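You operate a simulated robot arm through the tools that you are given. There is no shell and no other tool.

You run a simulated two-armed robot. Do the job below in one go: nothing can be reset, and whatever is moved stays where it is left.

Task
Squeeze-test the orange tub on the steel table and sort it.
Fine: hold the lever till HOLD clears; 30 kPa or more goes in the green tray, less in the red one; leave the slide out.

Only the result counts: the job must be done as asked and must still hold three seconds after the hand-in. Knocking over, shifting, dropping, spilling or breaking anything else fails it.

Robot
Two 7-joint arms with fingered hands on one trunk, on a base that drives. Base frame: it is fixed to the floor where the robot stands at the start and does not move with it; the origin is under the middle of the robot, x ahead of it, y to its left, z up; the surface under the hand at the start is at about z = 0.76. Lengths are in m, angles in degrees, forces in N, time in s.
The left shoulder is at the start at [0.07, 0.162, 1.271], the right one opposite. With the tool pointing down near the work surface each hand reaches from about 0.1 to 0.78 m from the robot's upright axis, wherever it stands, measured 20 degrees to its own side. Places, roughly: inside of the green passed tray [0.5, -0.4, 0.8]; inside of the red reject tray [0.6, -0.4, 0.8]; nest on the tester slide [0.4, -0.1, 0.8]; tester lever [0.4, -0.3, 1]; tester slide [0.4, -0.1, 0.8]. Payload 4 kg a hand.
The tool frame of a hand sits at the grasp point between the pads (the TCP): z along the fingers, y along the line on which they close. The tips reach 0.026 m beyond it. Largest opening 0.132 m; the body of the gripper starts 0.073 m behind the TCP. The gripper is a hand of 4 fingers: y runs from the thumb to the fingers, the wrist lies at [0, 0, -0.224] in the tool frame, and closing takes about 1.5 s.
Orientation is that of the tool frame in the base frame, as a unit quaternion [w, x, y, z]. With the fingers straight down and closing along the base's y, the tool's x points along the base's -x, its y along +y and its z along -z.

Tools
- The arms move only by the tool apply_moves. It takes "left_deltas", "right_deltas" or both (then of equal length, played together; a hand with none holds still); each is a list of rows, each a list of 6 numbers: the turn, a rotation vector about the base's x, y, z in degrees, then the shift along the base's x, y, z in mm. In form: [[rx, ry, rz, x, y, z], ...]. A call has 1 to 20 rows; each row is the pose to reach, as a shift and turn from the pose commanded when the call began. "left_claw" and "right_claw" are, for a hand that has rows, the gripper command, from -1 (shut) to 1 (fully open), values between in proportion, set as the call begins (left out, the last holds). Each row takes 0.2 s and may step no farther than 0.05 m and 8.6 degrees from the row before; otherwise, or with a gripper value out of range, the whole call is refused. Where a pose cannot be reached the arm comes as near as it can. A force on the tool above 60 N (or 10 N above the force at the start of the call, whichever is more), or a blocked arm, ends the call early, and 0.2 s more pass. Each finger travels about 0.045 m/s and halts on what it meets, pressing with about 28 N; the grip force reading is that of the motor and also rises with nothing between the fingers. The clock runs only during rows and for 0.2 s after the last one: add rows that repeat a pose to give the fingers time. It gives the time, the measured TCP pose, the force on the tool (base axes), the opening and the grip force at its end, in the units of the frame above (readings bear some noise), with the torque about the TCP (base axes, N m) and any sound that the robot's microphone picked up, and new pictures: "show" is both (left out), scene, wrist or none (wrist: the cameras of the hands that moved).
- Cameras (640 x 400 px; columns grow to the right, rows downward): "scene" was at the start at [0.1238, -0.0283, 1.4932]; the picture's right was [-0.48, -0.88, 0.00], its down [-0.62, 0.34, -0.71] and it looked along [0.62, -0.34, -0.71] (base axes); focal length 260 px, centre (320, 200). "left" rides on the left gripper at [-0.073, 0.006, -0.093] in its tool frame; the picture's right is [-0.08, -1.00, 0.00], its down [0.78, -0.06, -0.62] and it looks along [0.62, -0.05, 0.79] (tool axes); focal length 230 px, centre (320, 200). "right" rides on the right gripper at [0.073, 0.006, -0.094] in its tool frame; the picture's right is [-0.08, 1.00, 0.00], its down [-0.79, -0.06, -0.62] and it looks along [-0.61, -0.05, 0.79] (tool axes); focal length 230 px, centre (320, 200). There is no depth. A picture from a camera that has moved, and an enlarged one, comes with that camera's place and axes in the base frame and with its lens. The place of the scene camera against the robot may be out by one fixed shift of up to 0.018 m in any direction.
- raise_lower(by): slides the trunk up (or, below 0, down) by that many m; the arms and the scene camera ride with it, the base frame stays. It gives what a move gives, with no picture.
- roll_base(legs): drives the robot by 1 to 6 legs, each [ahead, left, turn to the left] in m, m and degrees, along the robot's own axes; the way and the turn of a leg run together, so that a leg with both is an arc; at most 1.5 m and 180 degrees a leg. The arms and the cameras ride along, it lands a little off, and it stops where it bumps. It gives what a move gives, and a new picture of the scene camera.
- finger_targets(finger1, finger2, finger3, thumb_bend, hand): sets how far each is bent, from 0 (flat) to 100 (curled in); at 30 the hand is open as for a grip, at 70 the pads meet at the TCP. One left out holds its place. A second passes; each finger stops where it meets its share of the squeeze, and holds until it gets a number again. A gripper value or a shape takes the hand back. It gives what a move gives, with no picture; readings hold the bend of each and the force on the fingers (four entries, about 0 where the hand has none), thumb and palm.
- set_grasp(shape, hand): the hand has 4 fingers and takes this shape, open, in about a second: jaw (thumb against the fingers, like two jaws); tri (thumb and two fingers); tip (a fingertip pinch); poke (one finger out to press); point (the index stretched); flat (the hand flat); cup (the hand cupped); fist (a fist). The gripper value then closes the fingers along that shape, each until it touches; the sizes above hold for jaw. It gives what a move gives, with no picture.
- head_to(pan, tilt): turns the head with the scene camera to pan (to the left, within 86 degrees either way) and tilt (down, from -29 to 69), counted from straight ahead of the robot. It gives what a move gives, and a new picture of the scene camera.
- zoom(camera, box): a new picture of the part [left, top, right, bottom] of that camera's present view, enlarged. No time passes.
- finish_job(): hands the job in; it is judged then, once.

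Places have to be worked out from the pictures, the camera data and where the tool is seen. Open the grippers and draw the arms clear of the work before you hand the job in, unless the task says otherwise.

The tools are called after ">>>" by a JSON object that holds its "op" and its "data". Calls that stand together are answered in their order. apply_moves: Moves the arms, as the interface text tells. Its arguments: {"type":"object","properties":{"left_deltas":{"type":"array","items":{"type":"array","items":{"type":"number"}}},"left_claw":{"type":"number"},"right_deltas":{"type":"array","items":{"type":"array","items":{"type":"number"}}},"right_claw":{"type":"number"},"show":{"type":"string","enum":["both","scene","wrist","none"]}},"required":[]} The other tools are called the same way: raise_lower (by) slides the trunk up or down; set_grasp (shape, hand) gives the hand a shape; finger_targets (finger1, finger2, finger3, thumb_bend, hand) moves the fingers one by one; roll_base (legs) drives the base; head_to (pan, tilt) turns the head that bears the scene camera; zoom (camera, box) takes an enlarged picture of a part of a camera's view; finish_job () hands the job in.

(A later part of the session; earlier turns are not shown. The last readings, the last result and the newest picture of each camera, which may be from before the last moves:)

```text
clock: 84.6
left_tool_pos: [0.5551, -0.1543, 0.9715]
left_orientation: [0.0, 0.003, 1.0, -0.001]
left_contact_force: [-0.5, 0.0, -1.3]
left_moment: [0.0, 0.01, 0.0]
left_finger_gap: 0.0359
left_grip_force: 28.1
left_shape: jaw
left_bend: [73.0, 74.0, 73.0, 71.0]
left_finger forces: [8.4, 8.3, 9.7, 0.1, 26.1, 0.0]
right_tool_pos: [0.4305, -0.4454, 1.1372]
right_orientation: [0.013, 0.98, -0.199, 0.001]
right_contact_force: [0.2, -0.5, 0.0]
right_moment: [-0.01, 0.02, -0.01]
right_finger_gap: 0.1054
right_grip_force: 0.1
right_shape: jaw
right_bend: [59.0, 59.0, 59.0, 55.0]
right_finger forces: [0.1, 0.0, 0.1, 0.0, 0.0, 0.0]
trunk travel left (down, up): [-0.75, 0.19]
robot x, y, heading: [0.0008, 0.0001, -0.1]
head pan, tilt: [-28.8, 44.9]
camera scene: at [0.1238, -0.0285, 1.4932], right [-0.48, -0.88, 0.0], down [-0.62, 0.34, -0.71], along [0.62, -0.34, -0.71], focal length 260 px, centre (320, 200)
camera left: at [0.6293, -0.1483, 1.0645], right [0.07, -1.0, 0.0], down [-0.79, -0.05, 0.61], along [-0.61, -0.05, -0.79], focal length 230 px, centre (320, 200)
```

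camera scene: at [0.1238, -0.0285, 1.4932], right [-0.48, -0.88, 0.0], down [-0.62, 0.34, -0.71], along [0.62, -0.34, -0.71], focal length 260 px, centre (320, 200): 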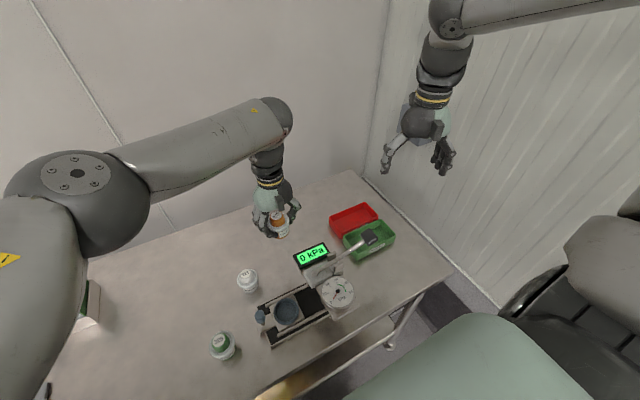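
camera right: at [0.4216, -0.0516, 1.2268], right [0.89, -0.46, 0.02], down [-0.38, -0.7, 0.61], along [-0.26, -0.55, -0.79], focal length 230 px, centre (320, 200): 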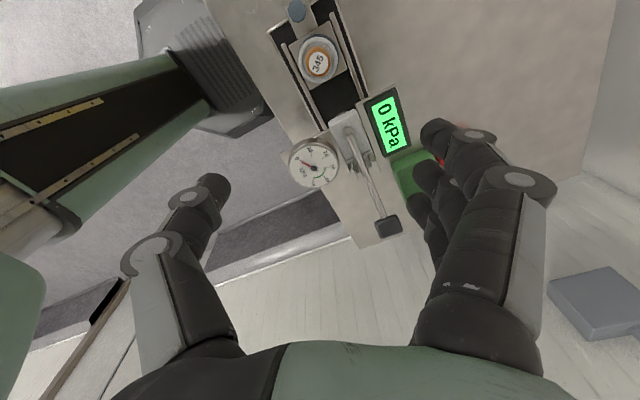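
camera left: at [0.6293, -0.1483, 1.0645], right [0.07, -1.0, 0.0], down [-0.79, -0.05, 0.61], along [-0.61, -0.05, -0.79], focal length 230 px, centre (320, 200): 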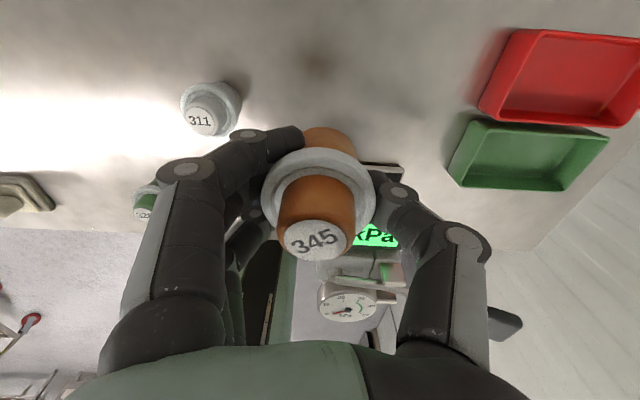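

The tub is over a free spot at [0.555, -0.154], well away from the white tub and the display. I'll lower it to just above the table.

>>> {"op": "apply_moves", "data": {"left_deltas": [[0, 0, 0, 0, 0, -35], [0, 0, 0, 0, 0, -70], [0, 0, 0, 0, 0, -105], [0, 0, 0, 0, 0, -135], [0, 0, 0, 0, 0, -152]], "show": "both"}}

>>> {"op": "zoom", "data": {"camera": "scene", "box": [220, 180, 360, 310]}}

```text
clock: 85.8
left_tool_pos: [0.5439, -0.1462, 0.836]
left_orientation: [0.001, 0.002, 1.0, -0.002]
left_contact_force: [-0.6, -0.8, -1.5]
left_moment: [0.01, 0.0, -0.01]
left_finger_gap: 0.0359
left_grip_force: 28.0
left_shape: jaw
left_bend: [73.0, 74.0, 73.0, 71.0]
left_finger forces: [8.6, 8.2, 9.8, 0.1, 26.1, 0.0]
left hand out of reach, approached as far as the arm can: row 1, 2, 3, 4, 5
right_tool_pos: [0.4298, -0.4443, 1.135]
right_orientation: [0.013, 0.98, -0.198, 0.0]
right_contact_force: [-0.5, -0.3, -1.1]
right_moment: [0.01, -0.02, 0.01]
right_finger_gap: 0.1055
right_grip_force: 0.0
right_shape: jaw
right_bend: [59.0, 59.0, 59.0, 55.0]
right_finger forces: [0.1, 0.0, 0.0, 0.0, 0.0, 0.0]
trunk travel left (down, up): [-0.75, 0.19]
robot x, y, heading: [0.0012, 0.0025, -0.1]
head pan, tilt: [-28.8, 44.9]
camera scene: at [0.1243, -0.0286, 1.4932], right [-0.48, -0.88, 0.0], down [-0.62, 0.34, -0.71], along [0.62, -0.34, -0.71], focal length 260 px, centre (320, 200)
camera left: at [0.6159, -0.1403, 0.9299], right [0.07, -1.0, 0.0], down [-0.79, -0.06, 0.62], along [-0.61, -0.05, -0.79], focal length 230 px, centre (320, 200)
```

scene: 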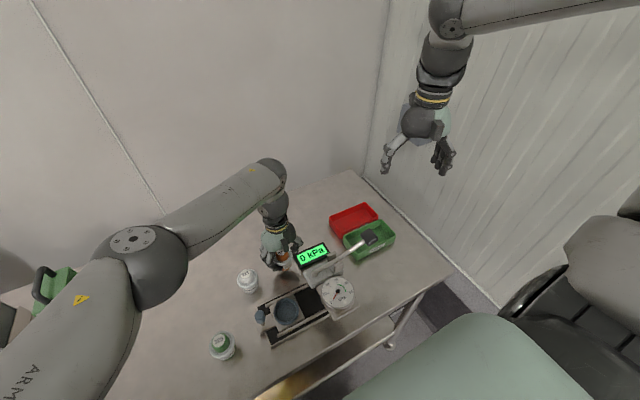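
left: 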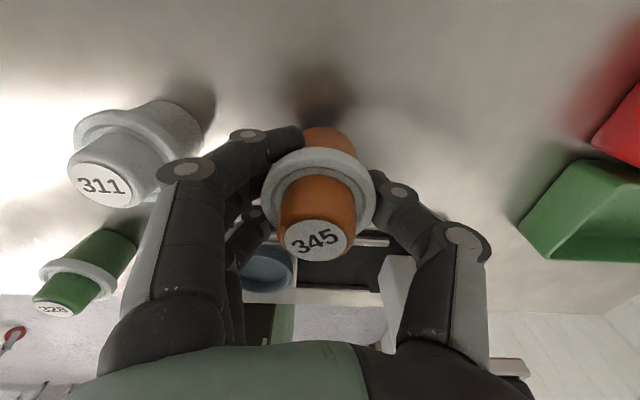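

```text
3.08 times, centred on (290, 245) of scene
camera zoom: at [0.1243, -0.0286, 1.4932], right [-0.48, -0.88, 0.0], down [-0.62, 0.34, -0.71], along [0.62, -0.34, -0.71], focal length 801 px, centre (412, 62)
```

zoom: 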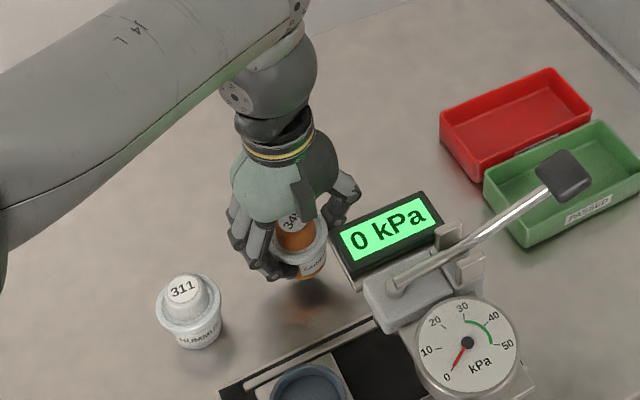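

Here too the arm is at its limit low down, and the display is close. I'll choose a roomier spot both arms can reach: about [0.51, 0.12], to the left of the white tub. I'll lift the tub again and carry it over the white tub at a safe height.

>>> {"op": "apply_moves", "data": {"left_deltas": [[0, 0, 0, 0, 2, 30], [0, 0, 0, -2, 6, 70], [0, 0, 0, -5, 15, 110], [0, 0, 0, -8, 40, 145], [0, 0, 0, -12, 85, 150], [0, 0, 0, -16, 130, 150], [0, 0, 0, -20, 175, 150], [0, 0, 0, -25, 220, 150], [0, 0, 0, -34, 266, 150]], "show": "both"}}

```text
clock: 87.8
left_tool_pos: [0.5097, 0.1233, 0.9892]
left_orientation: [0.0, 0.002, 1.0, -0.001]
left_contact_force: [-0.3, -0.2, -0.4]
left_moment: [-0.04, -0.02, -0.02]
left_finger_gap: 0.0356
left_grip_force: 27.8
left_shape: jaw
left_bend: [73.0, 74.0, 73.0, 71.0]
left_finger forces: [9.0, 8.3, 9.8, 0.0, 26.2, 0.0]
right_tool_pos: [0.4293, -0.4421, 1.1392]
right_orientation: [0.014, 0.98, -0.198, 0.001]
right_contact_force: [-0.9, 0.4, 0.1]
right_moment: [-0.02, 0.0, -0.01]
right_finger_gap: 0.1055
right_grip_force: 0.0
right_shape: jaw
right_bend: [59.0, 59.0, 59.0, 55.0]
right_finger forces: [0.0, 0.0, 0.0, 0.0, 0.1, 0.0]
trunk travel left (down, up): [-0.75, 0.19]
robot x, y, heading: [0.0001, -0.0014, 0.0]
head pan, tilt: [-28.8, 44.9]
camera scene: at [0.1229, -0.0255, 1.4934], right [-0.48, -0.88, 0.0], down [-0.62, 0.34, -0.71], along [0.62, -0.34, -0.71], focal length 260 px, centre (320, 200)
camera left: at [0.5826, 0.1295, 1.0812], right [0.07, -1.0, 0.0], down [-0.79, -0.06, 0.62], along [-0.61, -0.05, -0.79], focal length 230 px, centre (320, 200)
```

scene: 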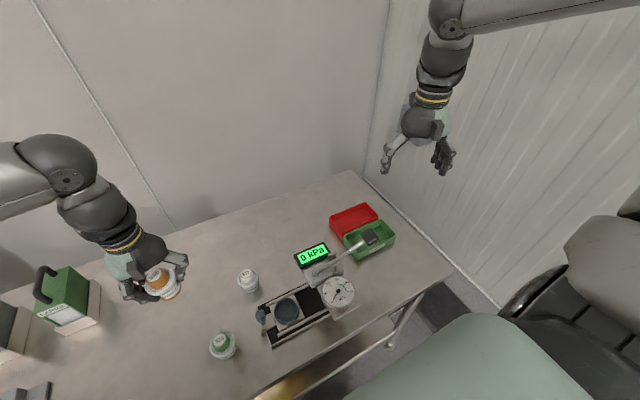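
left: 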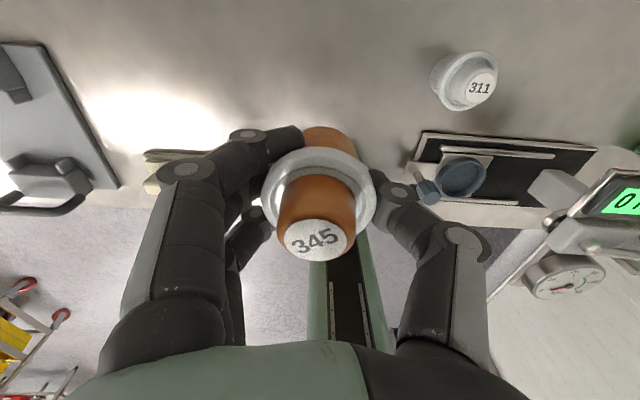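

The tub is over the new spot. I'll lower it to just above the table.

>>> {"op": "apply_moves", "data": {"left_deltas": [[0, 0, 0, 0, 0, -40], [0, 0, 0, 0, 0, -80], [0, 0, 0, 0, 0, -120], [0, 0, 0, 0, 0, -150], [0, 0, 0, 0, 0, -168]], "show": "both"}}

>>> {"op": "zoom", "data": {"camera": "scene", "box": [110, 210, 270, 370]}}

```text
clock: 89.0
left_tool_pos: [0.5096, 0.1219, 0.8204]
left_orientation: [0.0, 0.002, 1.0, 0.0]
left_contact_force: [-0.1, -0.1, -1.2]
left_moment: [0.01, -0.01, -0.03]
left_finger_gap: 0.0356
left_grip_force: 27.5
left_shape: jaw
left_bend: [73.0, 74.0, 73.0, 71.0]
left_finger forces: [9.2, 8.3, 9.8, 0.0, 25.9, 0.1]
right_tool_pos: [0.4305, -0.4452, 1.1373]
right_orientation: [0.013, 0.98, -0.197, 0.0]
right_contact_force: [0.1, 1.2, -0.5]
right_moment: [0.02, -0.02, -0.02]
right_finger_gap: 0.1057
right_grip_force: 0.0
right_shape: jaw
right_bend: [59.0, 59.0, 59.0, 55.0]
right_finger forces: [0.0, 0.1, 0.1, 0.0, 0.0, 0.1]
trunk travel left (down, up): [-0.75, 0.19]
robot x, y, heading: [0.0003, -0.0021, 0.1]
head pan, tilt: [-28.8, 44.9]
camera scene: at [0.1238, -0.0281, 1.4932], right [-0.48, -0.88, 0.0], down [-0.62, 0.34, -0.71], along [0.62, -0.34, -0.71], focal length 260 px, centre (320, 200)
camera left: at [0.5827, 0.127, 0.9137], right [0.07, -1.0, 0.0], down [-0.79, -0.06, 0.62], along [-0.61, -0.05, -0.79], focal length 230 px, centre (320, 200)
```

scene: 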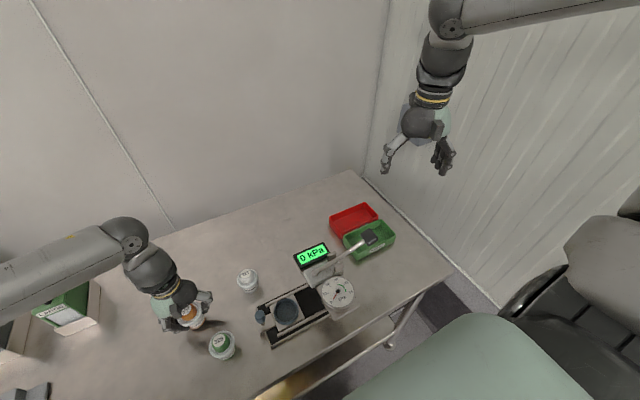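
left: 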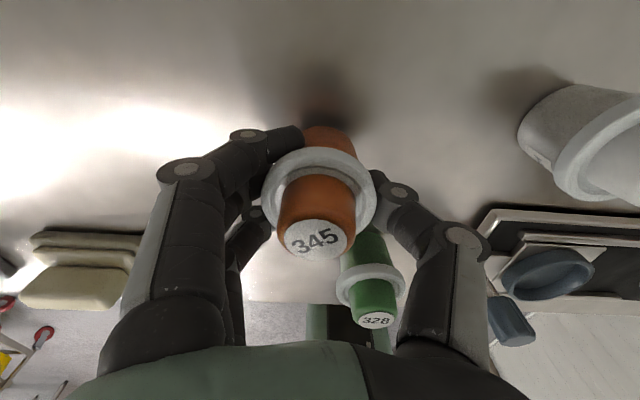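

```text
2.50 times, centred on (190, 290) of scene
camera zoom: at [0.1238, -0.0281, 1.4932], right [-0.48, -0.88, 0.0], down [-0.62, 0.34, -0.71], along [0.62, -0.34, -0.71], focal length 651 px, centre (645, -25)
```

zoom: 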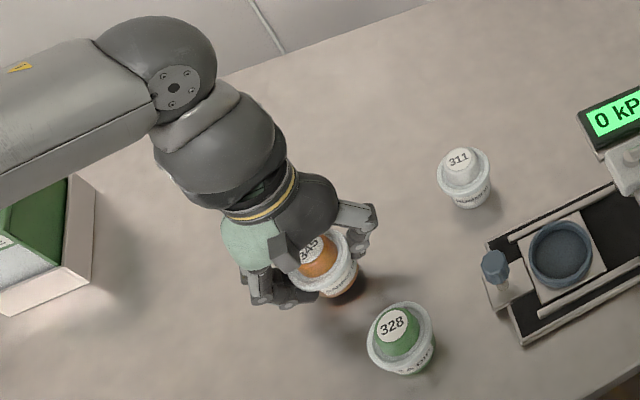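

Clear of the green tub by several centimetres. I'll lower the last centimetre slowly until the table is felt.

>>> {"op": "apply_moves", "data": {"left_deltas": [[0, 0, 0, 0, 0, -3], [0, 0, 0, 0, 0, -6], [0, 0, 0, 0, 0, -9], [0, 0, 0, 0, 0, -11]], "show": "none"}}

```text
clock: 90.0
left_tool_pos: [0.5077, 0.1202, 0.8091]
left_orientation: [0.0, 0.001, 1.0, 0.0]
left_contact_force: [-0.3, 0.3, -1.4]
left_moment: [0.02, 0.0, -0.01]
left_finger_gap: 0.0358
left_grip_force: 27.9
left_shape: jaw
left_bend: [73.0, 74.0, 73.0, 71.0]
left_finger forces: [9.0, 8.4, 9.8, 0.0, 25.9, 0.0]
right_tool_pos: [0.4309, -0.4444, 1.1362]
right_orientation: [0.013, 0.98, -0.198, 0.001]
right_contact_force: [0.6, 0.8, -0.6]
right_moment: [-0.02, -0.03, -0.01]
right_finger_gap: 0.1054
right_grip_force: 0.1
right_shape: jaw
right_bend: [59.0, 59.0, 59.0, 55.0]
right_finger forces: [0.0, 0.1, 0.0, 0.0, 0.0, 0.0]
trunk travel left (down, up): [-0.75, 0.19]
robot x, y, heading: [0.0001, -0.0041, -0.2]
head pan, tilt: [-28.8, 44.9]
```

No contact yet at TCP z 0.809. I'll go down in 1.5 mm steps.

>>> {"op": "apply_moves", "data": {"left_deltas": [[0, 0, 0, 0, 0, -1.5], [0, 0, 0, 0, 0, -3], [0, 0, 0, 0, 0, -4]], "show": "none"}}

```text
clock: 90.8
left_tool_pos: [0.5078, 0.1209, 0.8056]
left_orientation: [0.001, 0.002, 1.0, 0.001]
left_contact_force: [0.7, 0.3, 7.0]
left_moment: [0.14, 0.05, 0.0]
left_finger_gap: 0.0356
left_grip_force: 28.2
left_shape: jaw
left_bend: [73.0, 74.0, 73.0, 71.0]
left_finger forces: [9.2, 8.8, 9.8, 0.0, 26.9, 0.0]
right_tool_pos: [0.4293, -0.4448, 1.1383]
right_orientation: [0.012, 0.98, -0.197, 0.001]
right_contact_force: [-0.2, -0.7, -0.1]
right_moment: [0.01, 0.01, 0.01]
right_finger_gap: 0.1055
right_grip_force: 0.0
right_shape: jaw
right_bend: [59.0, 59.0, 59.0, 55.0]
right_finger forces: [0.0, 0.0, 0.0, 0.1, 0.1, 0.0]
trunk travel left (down, up): [-0.75, 0.19]
robot x, y, heading: [-0.0043, -0.0023, 0.0]
head pan, tilt: [-28.8, 44.9]
```

The tub is on the table with a 7 N contact. I'll open the hand and lift it away.

>>> {"op": "apply_moves", "data": {"left_deltas": [[0, 0, 0, 0, 0, 0.5], [0, 0, 0, 0, 0, 0.5], [0, 0, 0, 0, 0, 0.5], [0, 0, 0, 0, 0, 0.5], [0, 0, 0, 0, 0, 0.5], [0, 0, 0, 0, 0, 0.5]], "left_claw": 0.5, "show": "wrist"}}

```text
clock: 92.2
left_tool_pos: [0.507, 0.1206, 0.8071]
left_orientation: [0.0, 0.001, 1.0, 0.0]
left_contact_force: [0.3, -0.3, 0.0]
left_moment: [-0.04, -0.02, 0.0]
left_finger_gap: 0.0984
left_grip_force: 0.1
left_shape: jaw
left_bend: [64.0, 64.0, 64.0, 60.0]
left_finger forces: [0.0, 0.0, 0.0, 0.0, 0.0, 0.0]
right_tool_pos: [0.4307, -0.4451, 1.1374]
right_orientation: [0.014, 0.98, -0.197, 0.001]
right_contact_force: [-0.1, 0.3, 0.3]
right_moment: [0.01, -0.03, 0.0]
right_finger_gap: 0.1055
right_grip_force: 0.0
right_shape: jaw
right_bend: [59.0, 59.0, 59.0, 55.0]
right_finger forces: [0.0, 0.1, 0.0, 0.0, 0.1, 0.0]
trunk travel left (down, up): [-0.75, 0.19]
robot x, y, heading: [-0.0007, 0.0007, 0.2]
head pan, tilt: [-28.8, 44.9]
camera left: at [0.5815, 0.1268, 0.8988], right [0.07, -1.0, 0.0], down [-0.78, -0.06, 0.62], along [-0.62, -0.05, -0.79], focal length 230 px, centre (320, 200)
```

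left: 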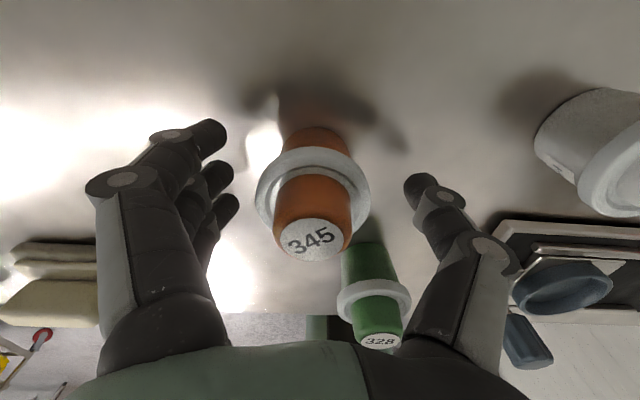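

The orange tub stands upright at about [0.507, 0.1235]. I'll lift the left hand and move it well out to the left.

>>> {"op": "apply_moves", "data": {"left_deltas": [[0, 0, 0, 0, 0, 15], [0, 0, 0, 0, 0, 50], [0, 0, 0, 0, 0, 95], [0, 0, 0, 0, 0, 140], [0, 0, 0, -20, 30, 180], [0, 0, 0, -40, 70, 220], [0, 0, 0, -60, 115, 250], [0, 0, 0, -80, 160, 260], [0, 0, 0, -100, 205, 260], [0, 0, 0, -120, 245, 260]], "show": "both"}}

>>> {"op": "zoom", "data": {"camera": "scene", "box": [120, 210, 360, 370]}}

```text
refused: row 5 steps farther than a row can; nothing moved
```

```text
2.50 times, centred on (240, 290) of scene
camera zoom: at [0.1237, -0.0283, 1.4932], right [-0.48, -0.88, 0.0], down [-0.62, 0.34, -0.71], along [0.62, -0.34, -0.71], focal length 651 px, centre (520, -25)
```

zoom: 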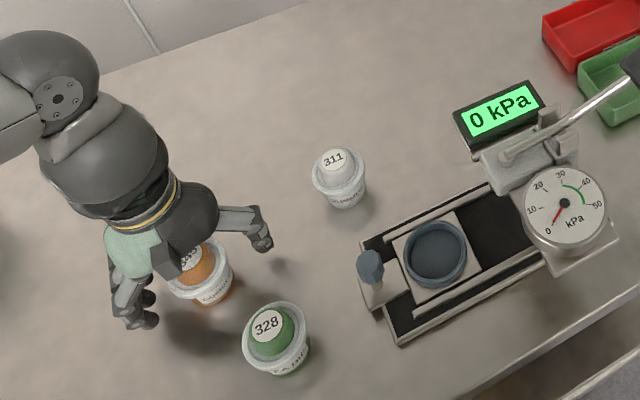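

One step was too long, so nothing moved. I'll repeat with shorter steps.

>>> {"op": "apply_moves", "data": {"left_deltas": [[0, 0, 0, 0, 0, 15], [0, 0, 0, 0, 0, 50], [0, 0, 0, 0, 0, 90], [0, 0, 0, 0, 0, 130], [0, 0, 0, -15, 25, 160], [0, 0, 0, -30, 55, 190], [0, 0, 0, -45, 90, 215], [0, 0, 0, -60, 128, 235], [0, 0, 0, -78, 168, 245], [0, 0, 0, -98, 208, 250], [0, 0, 0, -118, 245, 250]], "show": "both"}}

>>> {"op": "zoom", "data": {"camera": "scene", "box": [120, 210, 360, 370]}}

```text
clock: 94.6
left_tool_pos: [0.388, 0.3674, 1.0567]
left_orientation: [0.0, 0.002, 1.0, 0.0]
left_contact_force: [-0.1, -0.7, -0.1]
left_moment: [-0.01, -0.01, 0.01]
left_finger_gap: 0.0989
left_grip_force: 0.1
left_shape: jaw
left_bend: [64.0, 64.0, 64.0, 60.0]
left_finger forces: [0.1, 0.1, 0.1, 0.0, 0.1, 0.0]
right_tool_pos: [0.4294, -0.4432, 1.1394]
right_orientation: [0.014, 0.98, -0.198, 0.001]
right_contact_force: [0.1, 0.3, 0.0]
right_moment: [-0.02, -0.01, -0.03]
right_finger_gap: 0.1056
right_grip_force: 0.0
right_shape: jaw
right_bend: [59.0, 59.0, 59.0, 55.0]
right_finger forces: [0.1, 0.1, 0.0, 0.1, 0.0, 0.1]
trunk travel left (down, up): [-0.75, 0.19]
robot x, y, heading: [0.0053, 0.0005, 0.1]
head pan, tilt: [-28.8, 44.9]
camera scene: at [0.1216, -0.0265, 1.4934], right [-0.48, -0.88, 0.0], down [-0.62, 0.34, -0.71], along [0.62, -0.34, -0.71], focal length 260 px, centre (320, 200)
camera left: at [0.4615, 0.3733, 1.1499], right [0.07, -1.0, 0.0], down [-0.79, -0.06, 0.62], along [-0.61, -0.05, -0.79], focal length 230 px, centre (320, 200)
```

scene: 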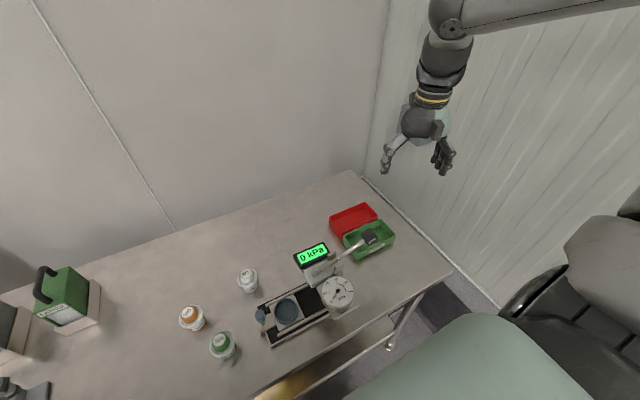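
left: 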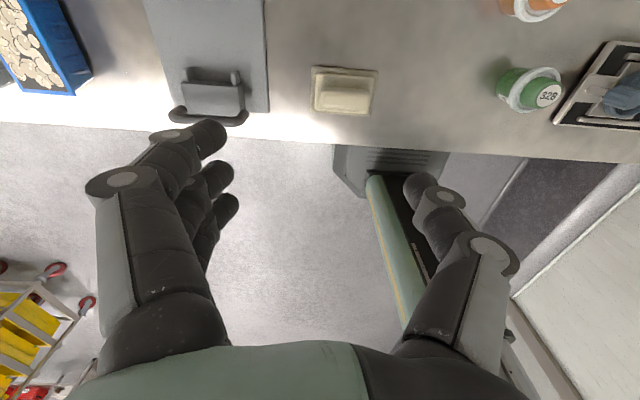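

```text
2.50 times, centred on (240, 290) of scene
camera zoom: at [0.1216, -0.0265, 1.4934], right [-0.48, -0.88, 0.0], down [-0.62, 0.34, -0.71], along [0.62, -0.34, -0.71], focal length 651 px, centre (520, -25)
```

zoom: 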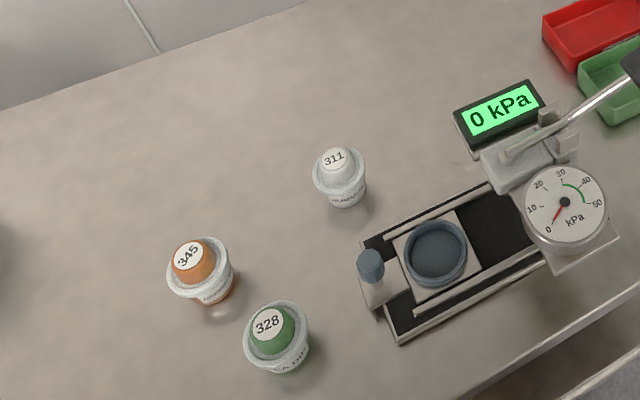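

The orange tub stands free with room around it. I'll bring the right hand over at a safe height, turning it to yaw 180°, so the thumb is at +y and the fingers at -y.

>>> {"op": "apply_moves", "data": {"right_deltas": [[0.54, 0.04, 7.6, 6, 45, 5], [1.08, 0.08, 15.3, 12, 92, 8], [1.62, 0.12, 22.9, 18, 140, 8], [1.62, 0.12, 22.9, 24, 188, 8], [1.62, 0.12, 22.9, 30, 236, 8], [1.62, 0.12, 22.9, 36, 284, 8], [1.62, 0.12, 22.9, 42, 332, 8], [1.62, 0.12, 22.9, 48, 380, 8], [1.62, 0.12, 22.9, 54, 428, 8], [1.62, 0.12, 22.9, 62, 476, -5], [1.62, 0.12, 22.9, 70, 519, -22], [1.62, 0.12, 22.9, 76, 560, -45], [1.62, 0.12, 22.9, 76.5, 569, -88]], "right_claw": 0.5, "show": "both"}}

```text
refused: row 10 steps farther than a row can; nothing moved
```

One step was slightly too long; I'll shorten it.

>>> {"op": "apply_moves", "data": {"right_deltas": [[0.54, 0.04, 7.6, 6, 45, 5], [1.08, 0.08, 15.3, 12, 92, 8], [1.62, 0.12, 22.9, 18, 140, 8], [1.62, 0.12, 22.9, 24, 188, 8], [1.62, 0.12, 22.9, 30, 236, 8], [1.62, 0.12, 22.9, 36, 284, 8], [1.62, 0.12, 22.9, 42, 332, 8], [1.62, 0.12, 22.9, 48, 380, 8], [1.62, 0.12, 22.9, 54, 428, 8], [1.62, 0.12, 22.9, 61, 474, 2], [1.62, 0.12, 22.9, 69, 518, -14], [1.62, 0.12, 22.9, 76, 560, -36], [1.62, 0.12, 22.9, 76.5, 569, -78]], "right_claw": 0.5, "show": "both"}}

```text
clock: 97.4
left_tool_pos: [0.3903, 0.3659, 1.0559]
left_orientation: [0.0, 0.002, 1.0, 0.0]
left_contact_force: [0.0, 0.5, 0.7]
left_moment: [0.0, -0.01, -0.02]
left_finger_gap: 0.099
left_grip_force: 0.0
left_shape: jaw
left_bend: [64.0, 64.0, 64.0, 60.0]
left_finger forces: [0.1, 0.1, 0.0, 0.0, 0.0, 0.0]
right_tool_pos: [0.4363, -0.1288, 1.1236]
right_orientation: [-0.003, 1.0, 0.0, 0.0]
right_contact_force: [-0.1, 0.8, 1.0]
right_moment: [0.03, -0.01, 0.0]
right_finger_gap: 0.0992
right_grip_force: 0.1
right_shape: jaw
right_bend: [63.0, 63.0, 63.0, 60.0]
right_finger forces: [0.1, 0.0, 0.0, 0.1, 0.0, 0.0]
right hand out of reach, approached as far as the arm can: row 7, 8, 9, 10, 11, 12, 13
trunk travel left (down, up): [-0.75, 0.19]
robot x, y, heading: [-0.0001, 0.0002, -0.1]
head pan, tilt: [-28.8, 44.9]
camera scene: at [0.1238, -0.0283, 1.4932], right [-0.48, -0.88, 0.0], down [-0.62, 0.34, -0.71], along [0.62, -0.34, -0.71], focal length 260 px, centre (320, 200)
camera right: at [0.509, -0.1353, 1.2158], right [-0.08, -1.0, -0.01], down [-0.78, 0.06, 0.62], along [-0.61, 0.05, -0.79], focal length 230 px, centre (320, 200)
```

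scene: 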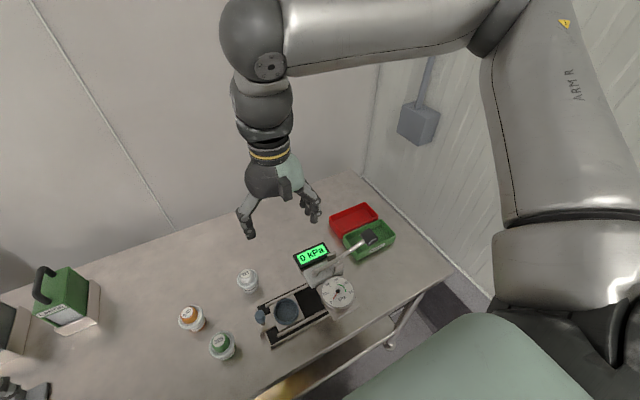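
right: 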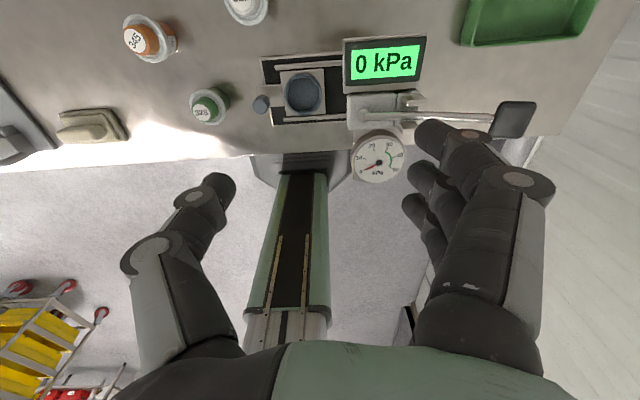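

The right arm cannot cross that far to the left. I need a hand-over spot both can reach, behind the tester. I'll first check that the right hand can get low at about [0.56, -0.16], where the table is empty.

>>> {"op": "apply_moves", "data": {"right_deltas": [[0, 0, 0, 31, -8, 0], [0, 0, 0, 62, -16, 0], [0, 0, 0, 93, -24, 0], [0, 0, 0, 124, -31, 0], [0, 0, 0, 124, -31, -40], [0, 0, 0, 124, -31, -80], [0, 0, 0, 124, -31, -120], [0, 0, 0, 124, -31, -160]], "show": "both"}}

```text
clock: 99.2
left_tool_pos: [0.39, 0.3667, 1.0565]
left_orientation: [-0.001, 0.002, 1.0, 0.0]
left_contact_force: [0.5, 0.8, 0.2]
left_moment: [-0.03, 0.0, 0.0]
left_finger_gap: 0.0987
left_grip_force: 0.0
left_shape: jaw
left_bend: [64.0, 64.0, 64.0, 60.0]
left_finger forces: [0.1, 0.1, 0.1, 0.0, 0.0, 0.1]
right_tool_pos: [0.5324, -0.1967, 0.9825]
right_orientation: [-0.003, 1.0, 0.001, 0.0]
right_contact_force: [0.0, 0.7, 0.4]
right_moment: [-0.02, 0.05, -0.02]
right_finger_gap: 0.0993
right_grip_force: 0.0
right_shape: jaw
right_bend: [63.0, 63.0, 63.0, 60.0]
right_finger forces: [0.0, 0.0, 0.0, 0.1, 0.0, 0.0]
right hand out of reach, approached as far as the arm can: row 2, 3, 4, 5, 6, 7, 8
trunk travel left (down, up): [-0.75, 0.19]
robot x, y, heading: [-0.0013, -0.0045, -0.2]
head pan, tilt: [-28.8, 44.9]
camera scene: at [0.1246, -0.0286, 1.4931], right [-0.48, -0.88, 0.0], down [-0.62, 0.34, -0.71], along [0.62, -0.34, -0.71], focal length 260 px, centre (320, 200)
camera right: at [0.6047, -0.2031, 1.0757], right [-0.08, -1.0, -0.01], down [-0.78, 0.06, 0.62], along [-0.62, 0.05, -0.79], focal length 230 px, centre (320, 200)
```

scene: 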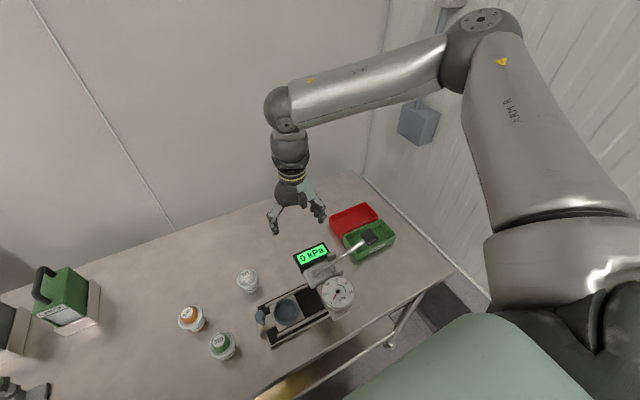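
right: 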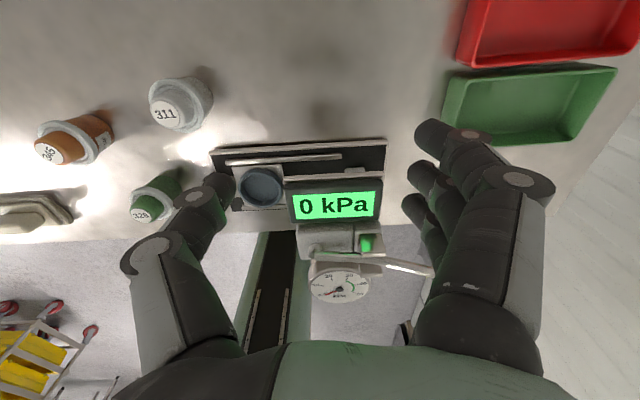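

The right arm can't get there either, so a hand-over is impractical. The left arm works well on its own side, so I'll re-grip the tub with the left hand, turn the base to the right, and set it in the green tray with the left hand. First I'll lift the right hand and tuck it in close and high.

>>> {"op": "apply_moves", "data": {"right_deltas": [[0, 0, 0, 0, 0, 42], [0, 0, 0, 0, 0, 84], [0, 0, 0, 0, 0, 126], [0, 0, 0, 0, -5, 170], [0, 0, 0, -40, -25, 180], [0, 0, 0, -80, -45, 190], [0, 0, 0, -120, -65, 200], [0, 0, 0, -160, -85, 200], [0, 0, 0, -190, -95, 200]], "right_claw": 0.0, "show": "scene"}}

```text
clock: 101.2
left_tool_pos: [0.3882, 0.3669, 1.0571]
left_orientation: [0.0, 0.002, 1.0, 0.0]
left_contact_force: [-0.3, -0.2, 0.1]
left_moment: [0.05, -0.01, 0.04]
left_finger_gap: 0.0986
left_grip_force: 0.0
left_shape: jaw
left_bend: [64.0, 64.0, 64.0, 60.0]
left_finger forces: [0.0, 0.0, 0.0, 0.1, 0.1, 0.1]
right_tool_pos: [0.3365, -0.2896, 1.1811]
right_orientation: [0.0, 1.0, 0.001, 0.0]
right_contact_force: [0.0, 0.8, -1.5]
right_moment: [0.02, -0.05, 0.02]
right_finger_gap: 0.0669
right_grip_force: 0.1
right_shape: jaw
right_bend: [73.0, 73.0, 73.0, 70.0]
right_finger forces: [0.0, 0.0, 0.0, 0.0, 0.1, 0.0]
right hand out of reach, approached as far as the arm can: row 4
trunk travel left (down, up): [-0.75, 0.19]
robot x, y, heading: [-0.0038, 0.0049, -0.4]
head pan, tilt: [-28.8, 44.9]
camera scene: at [0.122, -0.0289, 1.4933], right [-0.48, -0.88, 0.0], down [-0.62, 0.34, -0.71], along [0.62, -0.34, -0.71], focal length 260 px, centre (320, 200)
```

scene: 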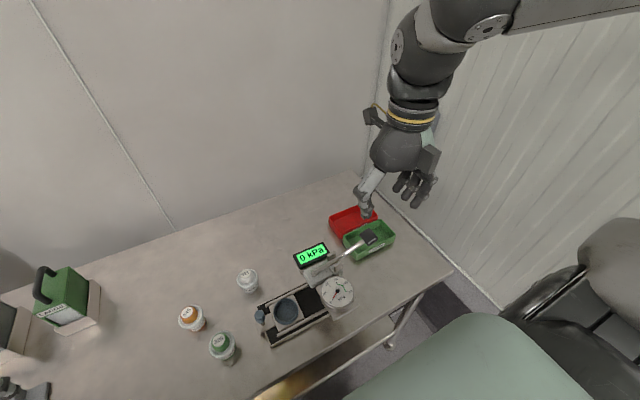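

The right hand is tucked in high. Now the left hand returns above the orange tub.

>>> {"op": "apply_moves", "data": {"left_deltas": [[0, 0, 0, 19, -40, 0], [0, 0, 0, 38, -80, 0], [0, 0, 0, 57, -120, 0], [0, 0, 0, 76, -160, 0], [0, 0, 0, 95, -200, 0], [0, 0, 0, 115, -241.5, 0], [0, 0, 0, 115, -241.5, -45], [0, 0, 0, 115, -241.5, -90], [0, 0, 0, 115, -241.5, -140], [0, 0, 0, 115, -241.5, -140]], "left_claw": 0.5, "show": "both"}}

>>> {"op": "zoom", "data": {"camera": "left", "box": [220, 60, 420, 270]}}

```text
clock: 103.4
left_tool_pos: [0.5035, 0.1255, 0.9145]
left_orientation: [0.0, 0.002, 1.0, 0.0]
left_contact_force: [0.1, 0.4, 0.4]
left_moment: [-0.01, 0.02, -0.02]
left_finger_gap: 0.0988
left_grip_force: 0.1
left_shape: jaw
left_bend: [64.0, 64.0, 64.0, 60.0]
left_finger forces: [0.0, 0.0, 0.0, 0.0, 0.0, 0.0]
right_tool_pos: [0.3372, -0.2885, 1.1811]
right_orientation: [-0.001, 1.0, 0.0, -0.001]
right_contact_force: [0.1, -1.0, 0.1]
right_moment: [0.01, -0.02, -0.01]
right_finger_gap: 0.0666
right_grip_force: 0.1
right_shape: jaw
right_bend: [73.0, 73.0, 73.0, 70.0]
right_finger forces: [0.0, 0.0, 0.0, 0.0, 0.1, 0.0]
trunk travel left (down, up): [-0.75, 0.19]
robot x, y, heading: [-0.0027, 0.0021, 0.3]
head pan, tilt: [-28.8, 44.9]
camera scene: at [0.1231, -0.0278, 1.4933], right [-0.48, -0.88, 0.0], down [-0.62, 0.34, -0.71], along [0.62, -0.34, -0.71], focal length 260 px, centre (320, 200)
camera left: at [0.5777, 0.1314, 1.0076], right [0.07, -1.0, 0.0], down [-0.79, -0.06, 0.62], along [-0.61, -0.05, -0.79], focal length 230 px, centre (320, 200)
```

scene: 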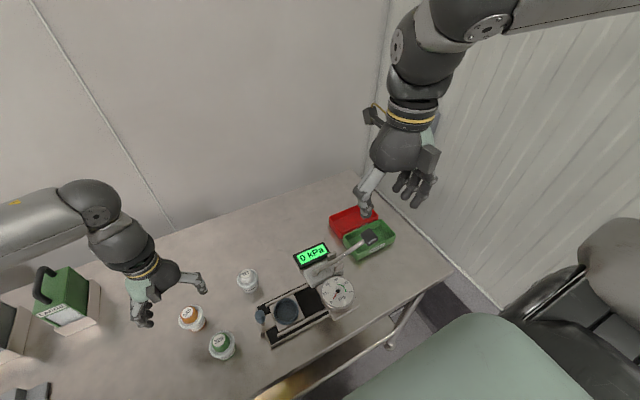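
left: 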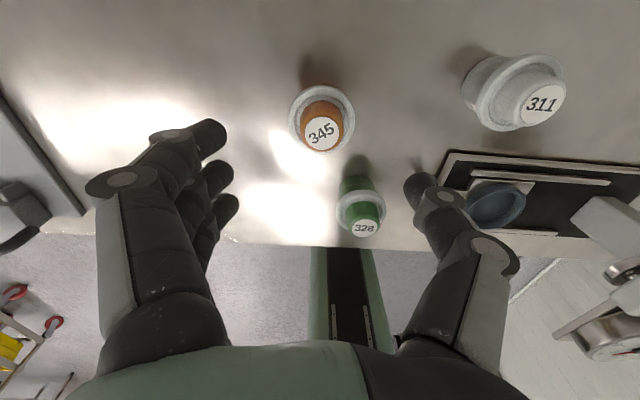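

```text
1.90 times, centred on (320, 165) of left
camera zoom: at [0.5777, 0.1314, 1.0076], right [0.07, -1.0, 0.0], down [-0.79, -0.06, 0.62], along [-0.61, -0.05, -0.79], focal length 438 px, centre (320, 267)
```

zoom: 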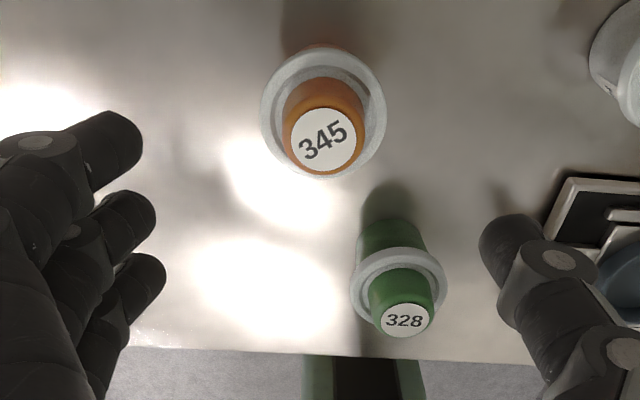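

The tub is within 2 mm of the hand's axis. I'll descend to the same grip height as before and close.

>>> {"op": "apply_moves", "data": {"left_deltas": [[0, 0, 0, 1.5, -1.5, -35], [0, 0, 0, 1.5, -1.5, -70], [0, 0, 0, 1.5, -1.5, -95], [0, 0, 0, 1.5, -1.5, -106]], "show": "wrist"}}

>>> {"op": "apply_moves", "data": {"left_deltas": [[0, 0, 0, 0, 0, 0], [0, 0, 0, 0, 0, 0], [0, 0, 0, 0, 0, 0], [0, 0, 0, 0, 0, 0], [0, 0, 0, 0, 0, 0], [0, 0, 0, 0, 0, 0]], "left_claw": -0.4, "show": "wrist"}}

```text
clock: 104.4
left_tool_pos: [0.5062, 0.1249, 0.8098]
left_orientation: [0.0, 0.002, 1.0, 0.0]
left_contact_force: [0.9, -0.4, 0.3]
left_moment: [0.01, -0.03, 0.04]
left_finger_gap: 0.0986
left_grip_force: 0.1
left_shape: jaw
left_bend: [64.0, 64.0, 64.0, 60.0]
left_finger forces: [0.1, 0.0, 0.0, 0.0, 0.0, 0.0]
right_tool_pos: [0.3384, -0.289, 1.1813]
right_orientation: [0.0, 1.0, 0.001, -0.001]
right_contact_force: [0.2, -0.6, 0.6]
right_moment: [-0.02, -0.02, -0.04]
right_finger_gap: 0.0665
right_grip_force: 0.1
right_shape: jaw
right_bend: [73.0, 73.0, 73.0, 70.0]
right_finger forces: [0.0, 0.0, 0.0, 0.1, 0.1, 0.1]
trunk travel left (down, up): [-0.75, 0.19]
robot x, y, heading: [-0.0017, -0.0034, 0.1]
head pan, tilt: [-28.8, 44.9]
camera left: at [0.5804, 0.1293, 0.9015], right [0.07, -1.0, 0.0], down [-0.78, -0.06, 0.62], along [-0.62, -0.05, -0.79], focal length 230 px, centre (320, 200)
```

left: 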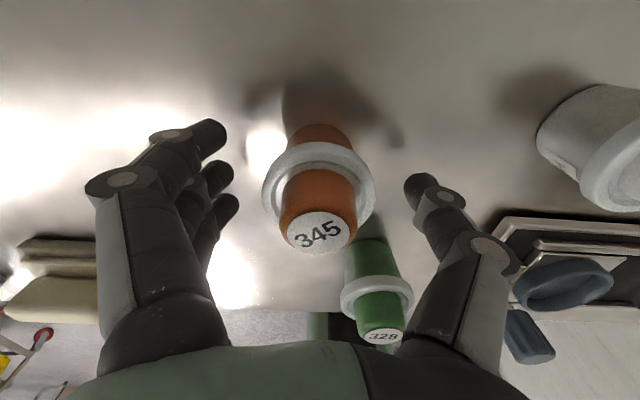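

```text
clock: 105.8
left_tool_pos: [0.5067, 0.1237, 0.8098]
left_orientation: [0.0, 0.002, 1.0, 0.0]
left_contact_force: [0.5, 1.0, -1.2]
left_moment: [0.02, -0.01, 0.01]
left_finger_gap: 0.0368
left_grip_force: 27.9
left_shape: jaw
left_bend: [73.0, 74.0, 73.0, 72.0]
left_finger forces: [8.3, 8.0, 8.6, 0.0, 26.5, 0.1]
right_tool_pos: [0.339, -0.2887, 1.1807]
right_orientation: [-0.001, 1.0, 0.0, -0.001]
right_contact_force: [0.3, 0.0, 0.2]
right_moment: [-0.01, 0.01, -0.02]
right_finger_gap: 0.0667
right_grip_force: 0.2
right_shape: jaw
right_bend: [73.0, 73.0, 73.0, 70.0]
right_finger forces: [0.0, 0.0, 0.1, 0.1, 0.0, 0.0]
trunk travel left (down, up): [-0.75, 0.19]
robot x, y, heading: [0.0, 0.0002, -0.1]
head pan, tilt: [-28.8, 44.9]
camera left: at [0.5803, 0.1295, 0.902], right [0.07, -1.0, 0.0], down [-0.78, -0.06, 0.62], along [-0.62, -0.05, -0.79], focal length 230 px, centre (320, 200)
```

left: 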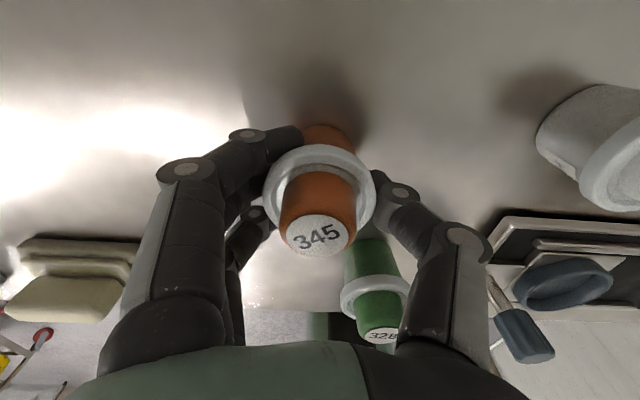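

The tub is gripped again. I'll lift it straight up to z ≈ 1.15 and bring it in a little for the turn of the base.

>>> {"op": "apply_moves", "data": {"left_deltas": [[0, 0, 0, 0, 0, 15], [0, 0, 0, 0, 0, 50], [0, 0, 0, 0, 0, 95], [0, 0, 0, 0, 0, 140], [0, 0, 0, 0, 0, 185], [0, 0, 0, -5, -5, 230], [0, 0, 0, -10, -12, 275], [0, 0, 0, -20, -20, 315], [0, 0, 0, -30, -25, 340]], "show": "both"}}

```text
clock: 107.8
left_tool_pos: [0.4747, 0.0956, 1.1512]
left_orientation: [0.0, 0.002, 1.0, 0.0]
left_contact_force: [-0.1, -0.4, -1.3]
left_moment: [0.0, 0.0, 0.0]
left_finger_gap: 0.0363
left_grip_force: 27.8
left_shape: jaw
left_bend: [73.0, 74.0, 73.0, 72.0]
left_finger forces: [8.9, 8.1, 8.9, 0.1, 26.3, 0.0]
right_tool_pos: [0.3378, -0.2891, 1.1819]
right_orientation: [-0.001, 1.0, 0.001, -0.001]
right_contact_force: [-0.5, 0.1, 0.6]
right_moment: [-0.01, -0.03, 0.01]
right_finger_gap: 0.0669
right_grip_force: 0.0
right_shape: jaw
right_bend: [73.0, 73.0, 73.0, 70.0]
right_finger forces: [0.0, 0.0, 0.1, 0.0, 0.0, 0.1]
trunk travel left (down, up): [-0.75, 0.19]
robot x, y, heading: [0.0031, -0.0024, 0.1]
head pan, tilt: [-28.8, 44.9]
camera scene: at [0.1227, -0.0286, 1.4932], right [-0.48, -0.88, 0.0], down [-0.62, 0.34, -0.71], along [0.62, -0.34, -0.71], focal length 260 px, centre (320, 200)
camera left: at [0.5486, 0.1023, 1.2439], right [0.07, -1.0, 0.0], down [-0.79, -0.06, 0.62], along [-0.61, -0.05, -0.79], focal length 230 px, centre (320, 200)
```

scene: 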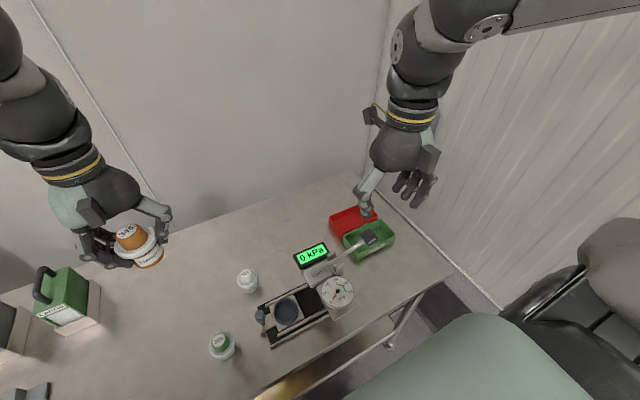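
left: 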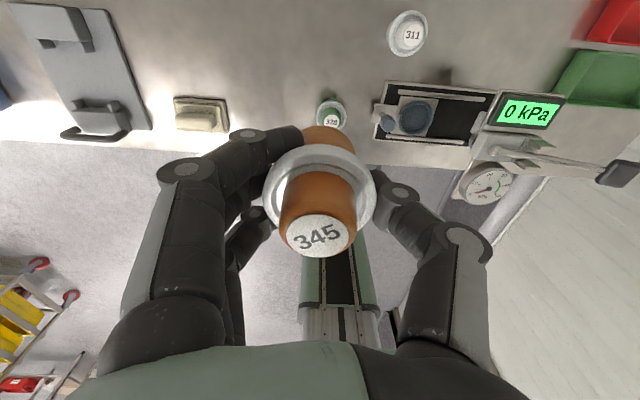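

Before turning the base, I'll look to the robot's right to see how near the wall and anything else are.

>>> {"op": "head_to", "data": {"pan": -86, "tilt": 50}}

>>> {"op": "head_to", "data": {"pan": 80, "tilt": 50}}

```text
clock: 109.1
left_tool_pos: [0.477, 0.0973, 1.1495]
left_orientation: [0.0, 0.001, 1.0, 0.0]
left_contact_force: [0.2, -0.5, -1.6]
left_moment: [-0.04, -0.03, 0.0]
left_finger_gap: 0.0367
left_grip_force: 28.2
left_shape: jaw
left_bend: [73.0, 74.0, 73.0, 72.0]
left_finger forces: [9.0, 8.2, 8.9, 0.0, 26.3, 0.0]
right_tool_pos: [0.3382, -0.2889, 1.1812]
right_orientation: [-0.001, 1.0, 0.001, -0.001]
right_contact_force: [-0.3, 0.2, 0.3]
right_moment: [-0.03, -0.01, 0.0]
right_finger_gap: 0.0668
right_grip_force: 0.1
right_shape: jaw
right_bend: [73.0, 73.0, 73.0, 70.0]
right_finger forces: [0.0, 0.0, 0.0, 0.0, 0.2, 0.0]
trunk travel left (down, up): [-0.75, 0.19]
robot x, y, heading: [-0.0028, 0.0015, -0.1]
head pan, tilt: [-85.9, 50.0]
camera scene: at [0.058, -0.0659, 1.4862], right [-1.0, -0.07, 0.0], down [-0.05, 0.76, -0.64], along [0.05, -0.64, -0.77], focal length 260 px, centre (320, 200)
```

scene: 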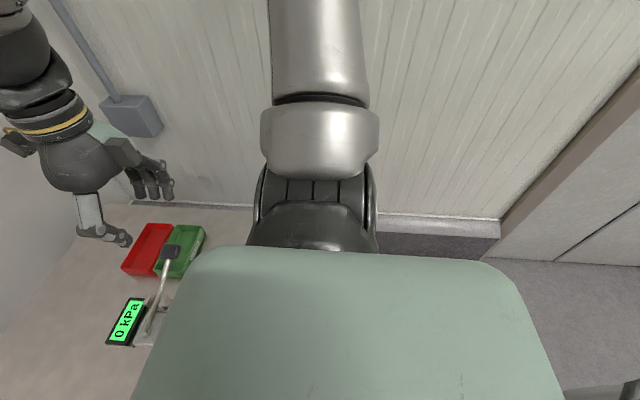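

```text
clock: 111.6
left_tool_pos: [0.4772, 0.0968, 1.1489]
left_orientation: [0.0, 0.002, 1.0, 0.0]
left_contact_force: [0.7, -0.6, -0.7]
left_moment: [0.05, 0.0, 0.02]
left_finger_gap: 0.0365
left_grip_force: 28.2
left_shape: jaw
left_bend: [73.0, 74.0, 73.0, 72.0]
left_finger forces: [9.0, 8.1, 9.0, 0.0, 26.3, 0.0]
right_tool_pos: [0.3391, -0.2889, 1.1825]
right_orientation: [0.0, 1.0, 0.002, 0.001]
right_contact_force: [-0.1, 0.3, -0.4]
right_moment: [-0.02, -0.01, -0.03]
right_finger_gap: 0.0668
right_grip_force: 0.1
right_shape: jaw
right_bend: [73.0, 73.0, 73.0, 70.0]
right_finger forces: [0.1, 0.0, 0.0, 0.1, 0.1, 0.0]
trunk travel left (down, up): [-0.75, 0.19]
robot x, y, heading: [0.0002, 0.0027, -0.1]
head pan, tilt: [80.0, 50.0]
camera scene: at [0.0659, 0.0868, 1.4862], right [0.98, -0.17, 0.0], down [-0.13, -0.75, -0.64], along [0.11, 0.63, -0.77], focal length 260 px, centre (320, 200)
```

scene: 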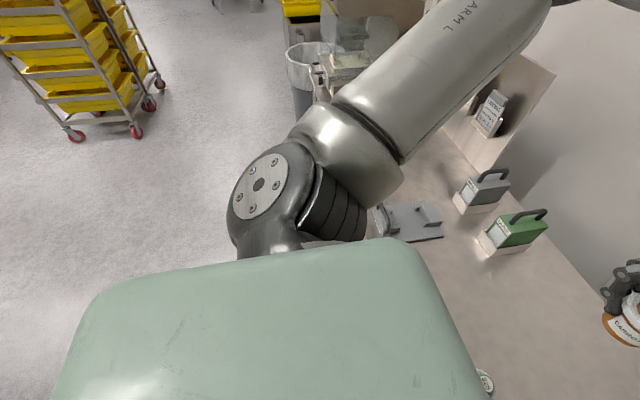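

The wall on the right is over a metre away and the way round is clear. I'll turn the base 45° to the right on the spot; the held tub passes over the tester with more than 10 cm to spare.

>>> {"op": "roll_base", "data": {"legs": [[0, 0, -22]]}}

```text
clock: 113.2
left_tool_pos: [0.4774, -0.0897, 1.1504]
left_orientation: [0.001, 0.194, 0.981, 0.0]
left_contact_force: [0.4, -0.2, -0.5]
left_moment: [0.03, 0.02, 0.02]
left_finger_gap: 0.0363
left_grip_force: 27.9
left_shape: jaw
left_bend: [73.0, 74.0, 73.0, 72.0]
left_finger forces: [9.0, 8.0, 8.8, 0.0, 26.4, 0.1]
right_tool_pos: [0.2054, -0.3961, 1.1808]
right_orientation: [-0.001, 0.982, -0.191, -0.001]
right_contact_force: [-0.2, 0.6, -1.1]
right_moment: [0.02, 0.02, -0.01]
right_finger_gap: 0.0669
right_grip_force: 0.1
right_shape: jaw
right_bend: [73.0, 73.0, 73.0, 70.0]
right_finger forces: [0.0, 0.1, 0.0, 0.0, 0.0, 0.0]
trunk travel left (down, up): [-0.75, 0.19]
robot x, y, heading: [-0.0001, -0.0017, -22.2]
head pan, tilt: [80.0, 50.0]
camera scene: at [0.09, 0.0578, 1.4862], right [0.85, -0.53, 0.0], down [-0.41, -0.65, -0.64], along [0.34, 0.54, -0.77], focal length 260 px, centre (320, 200)
```

scene: 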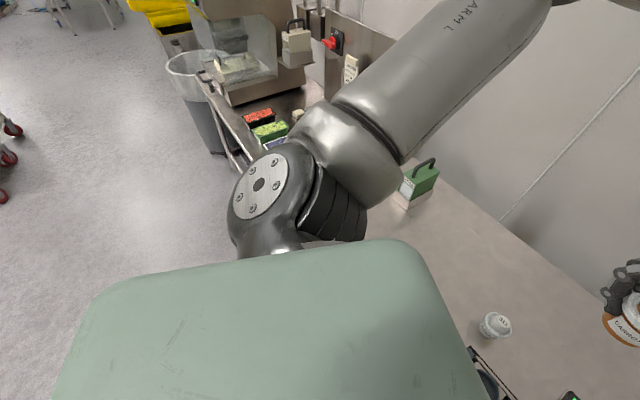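

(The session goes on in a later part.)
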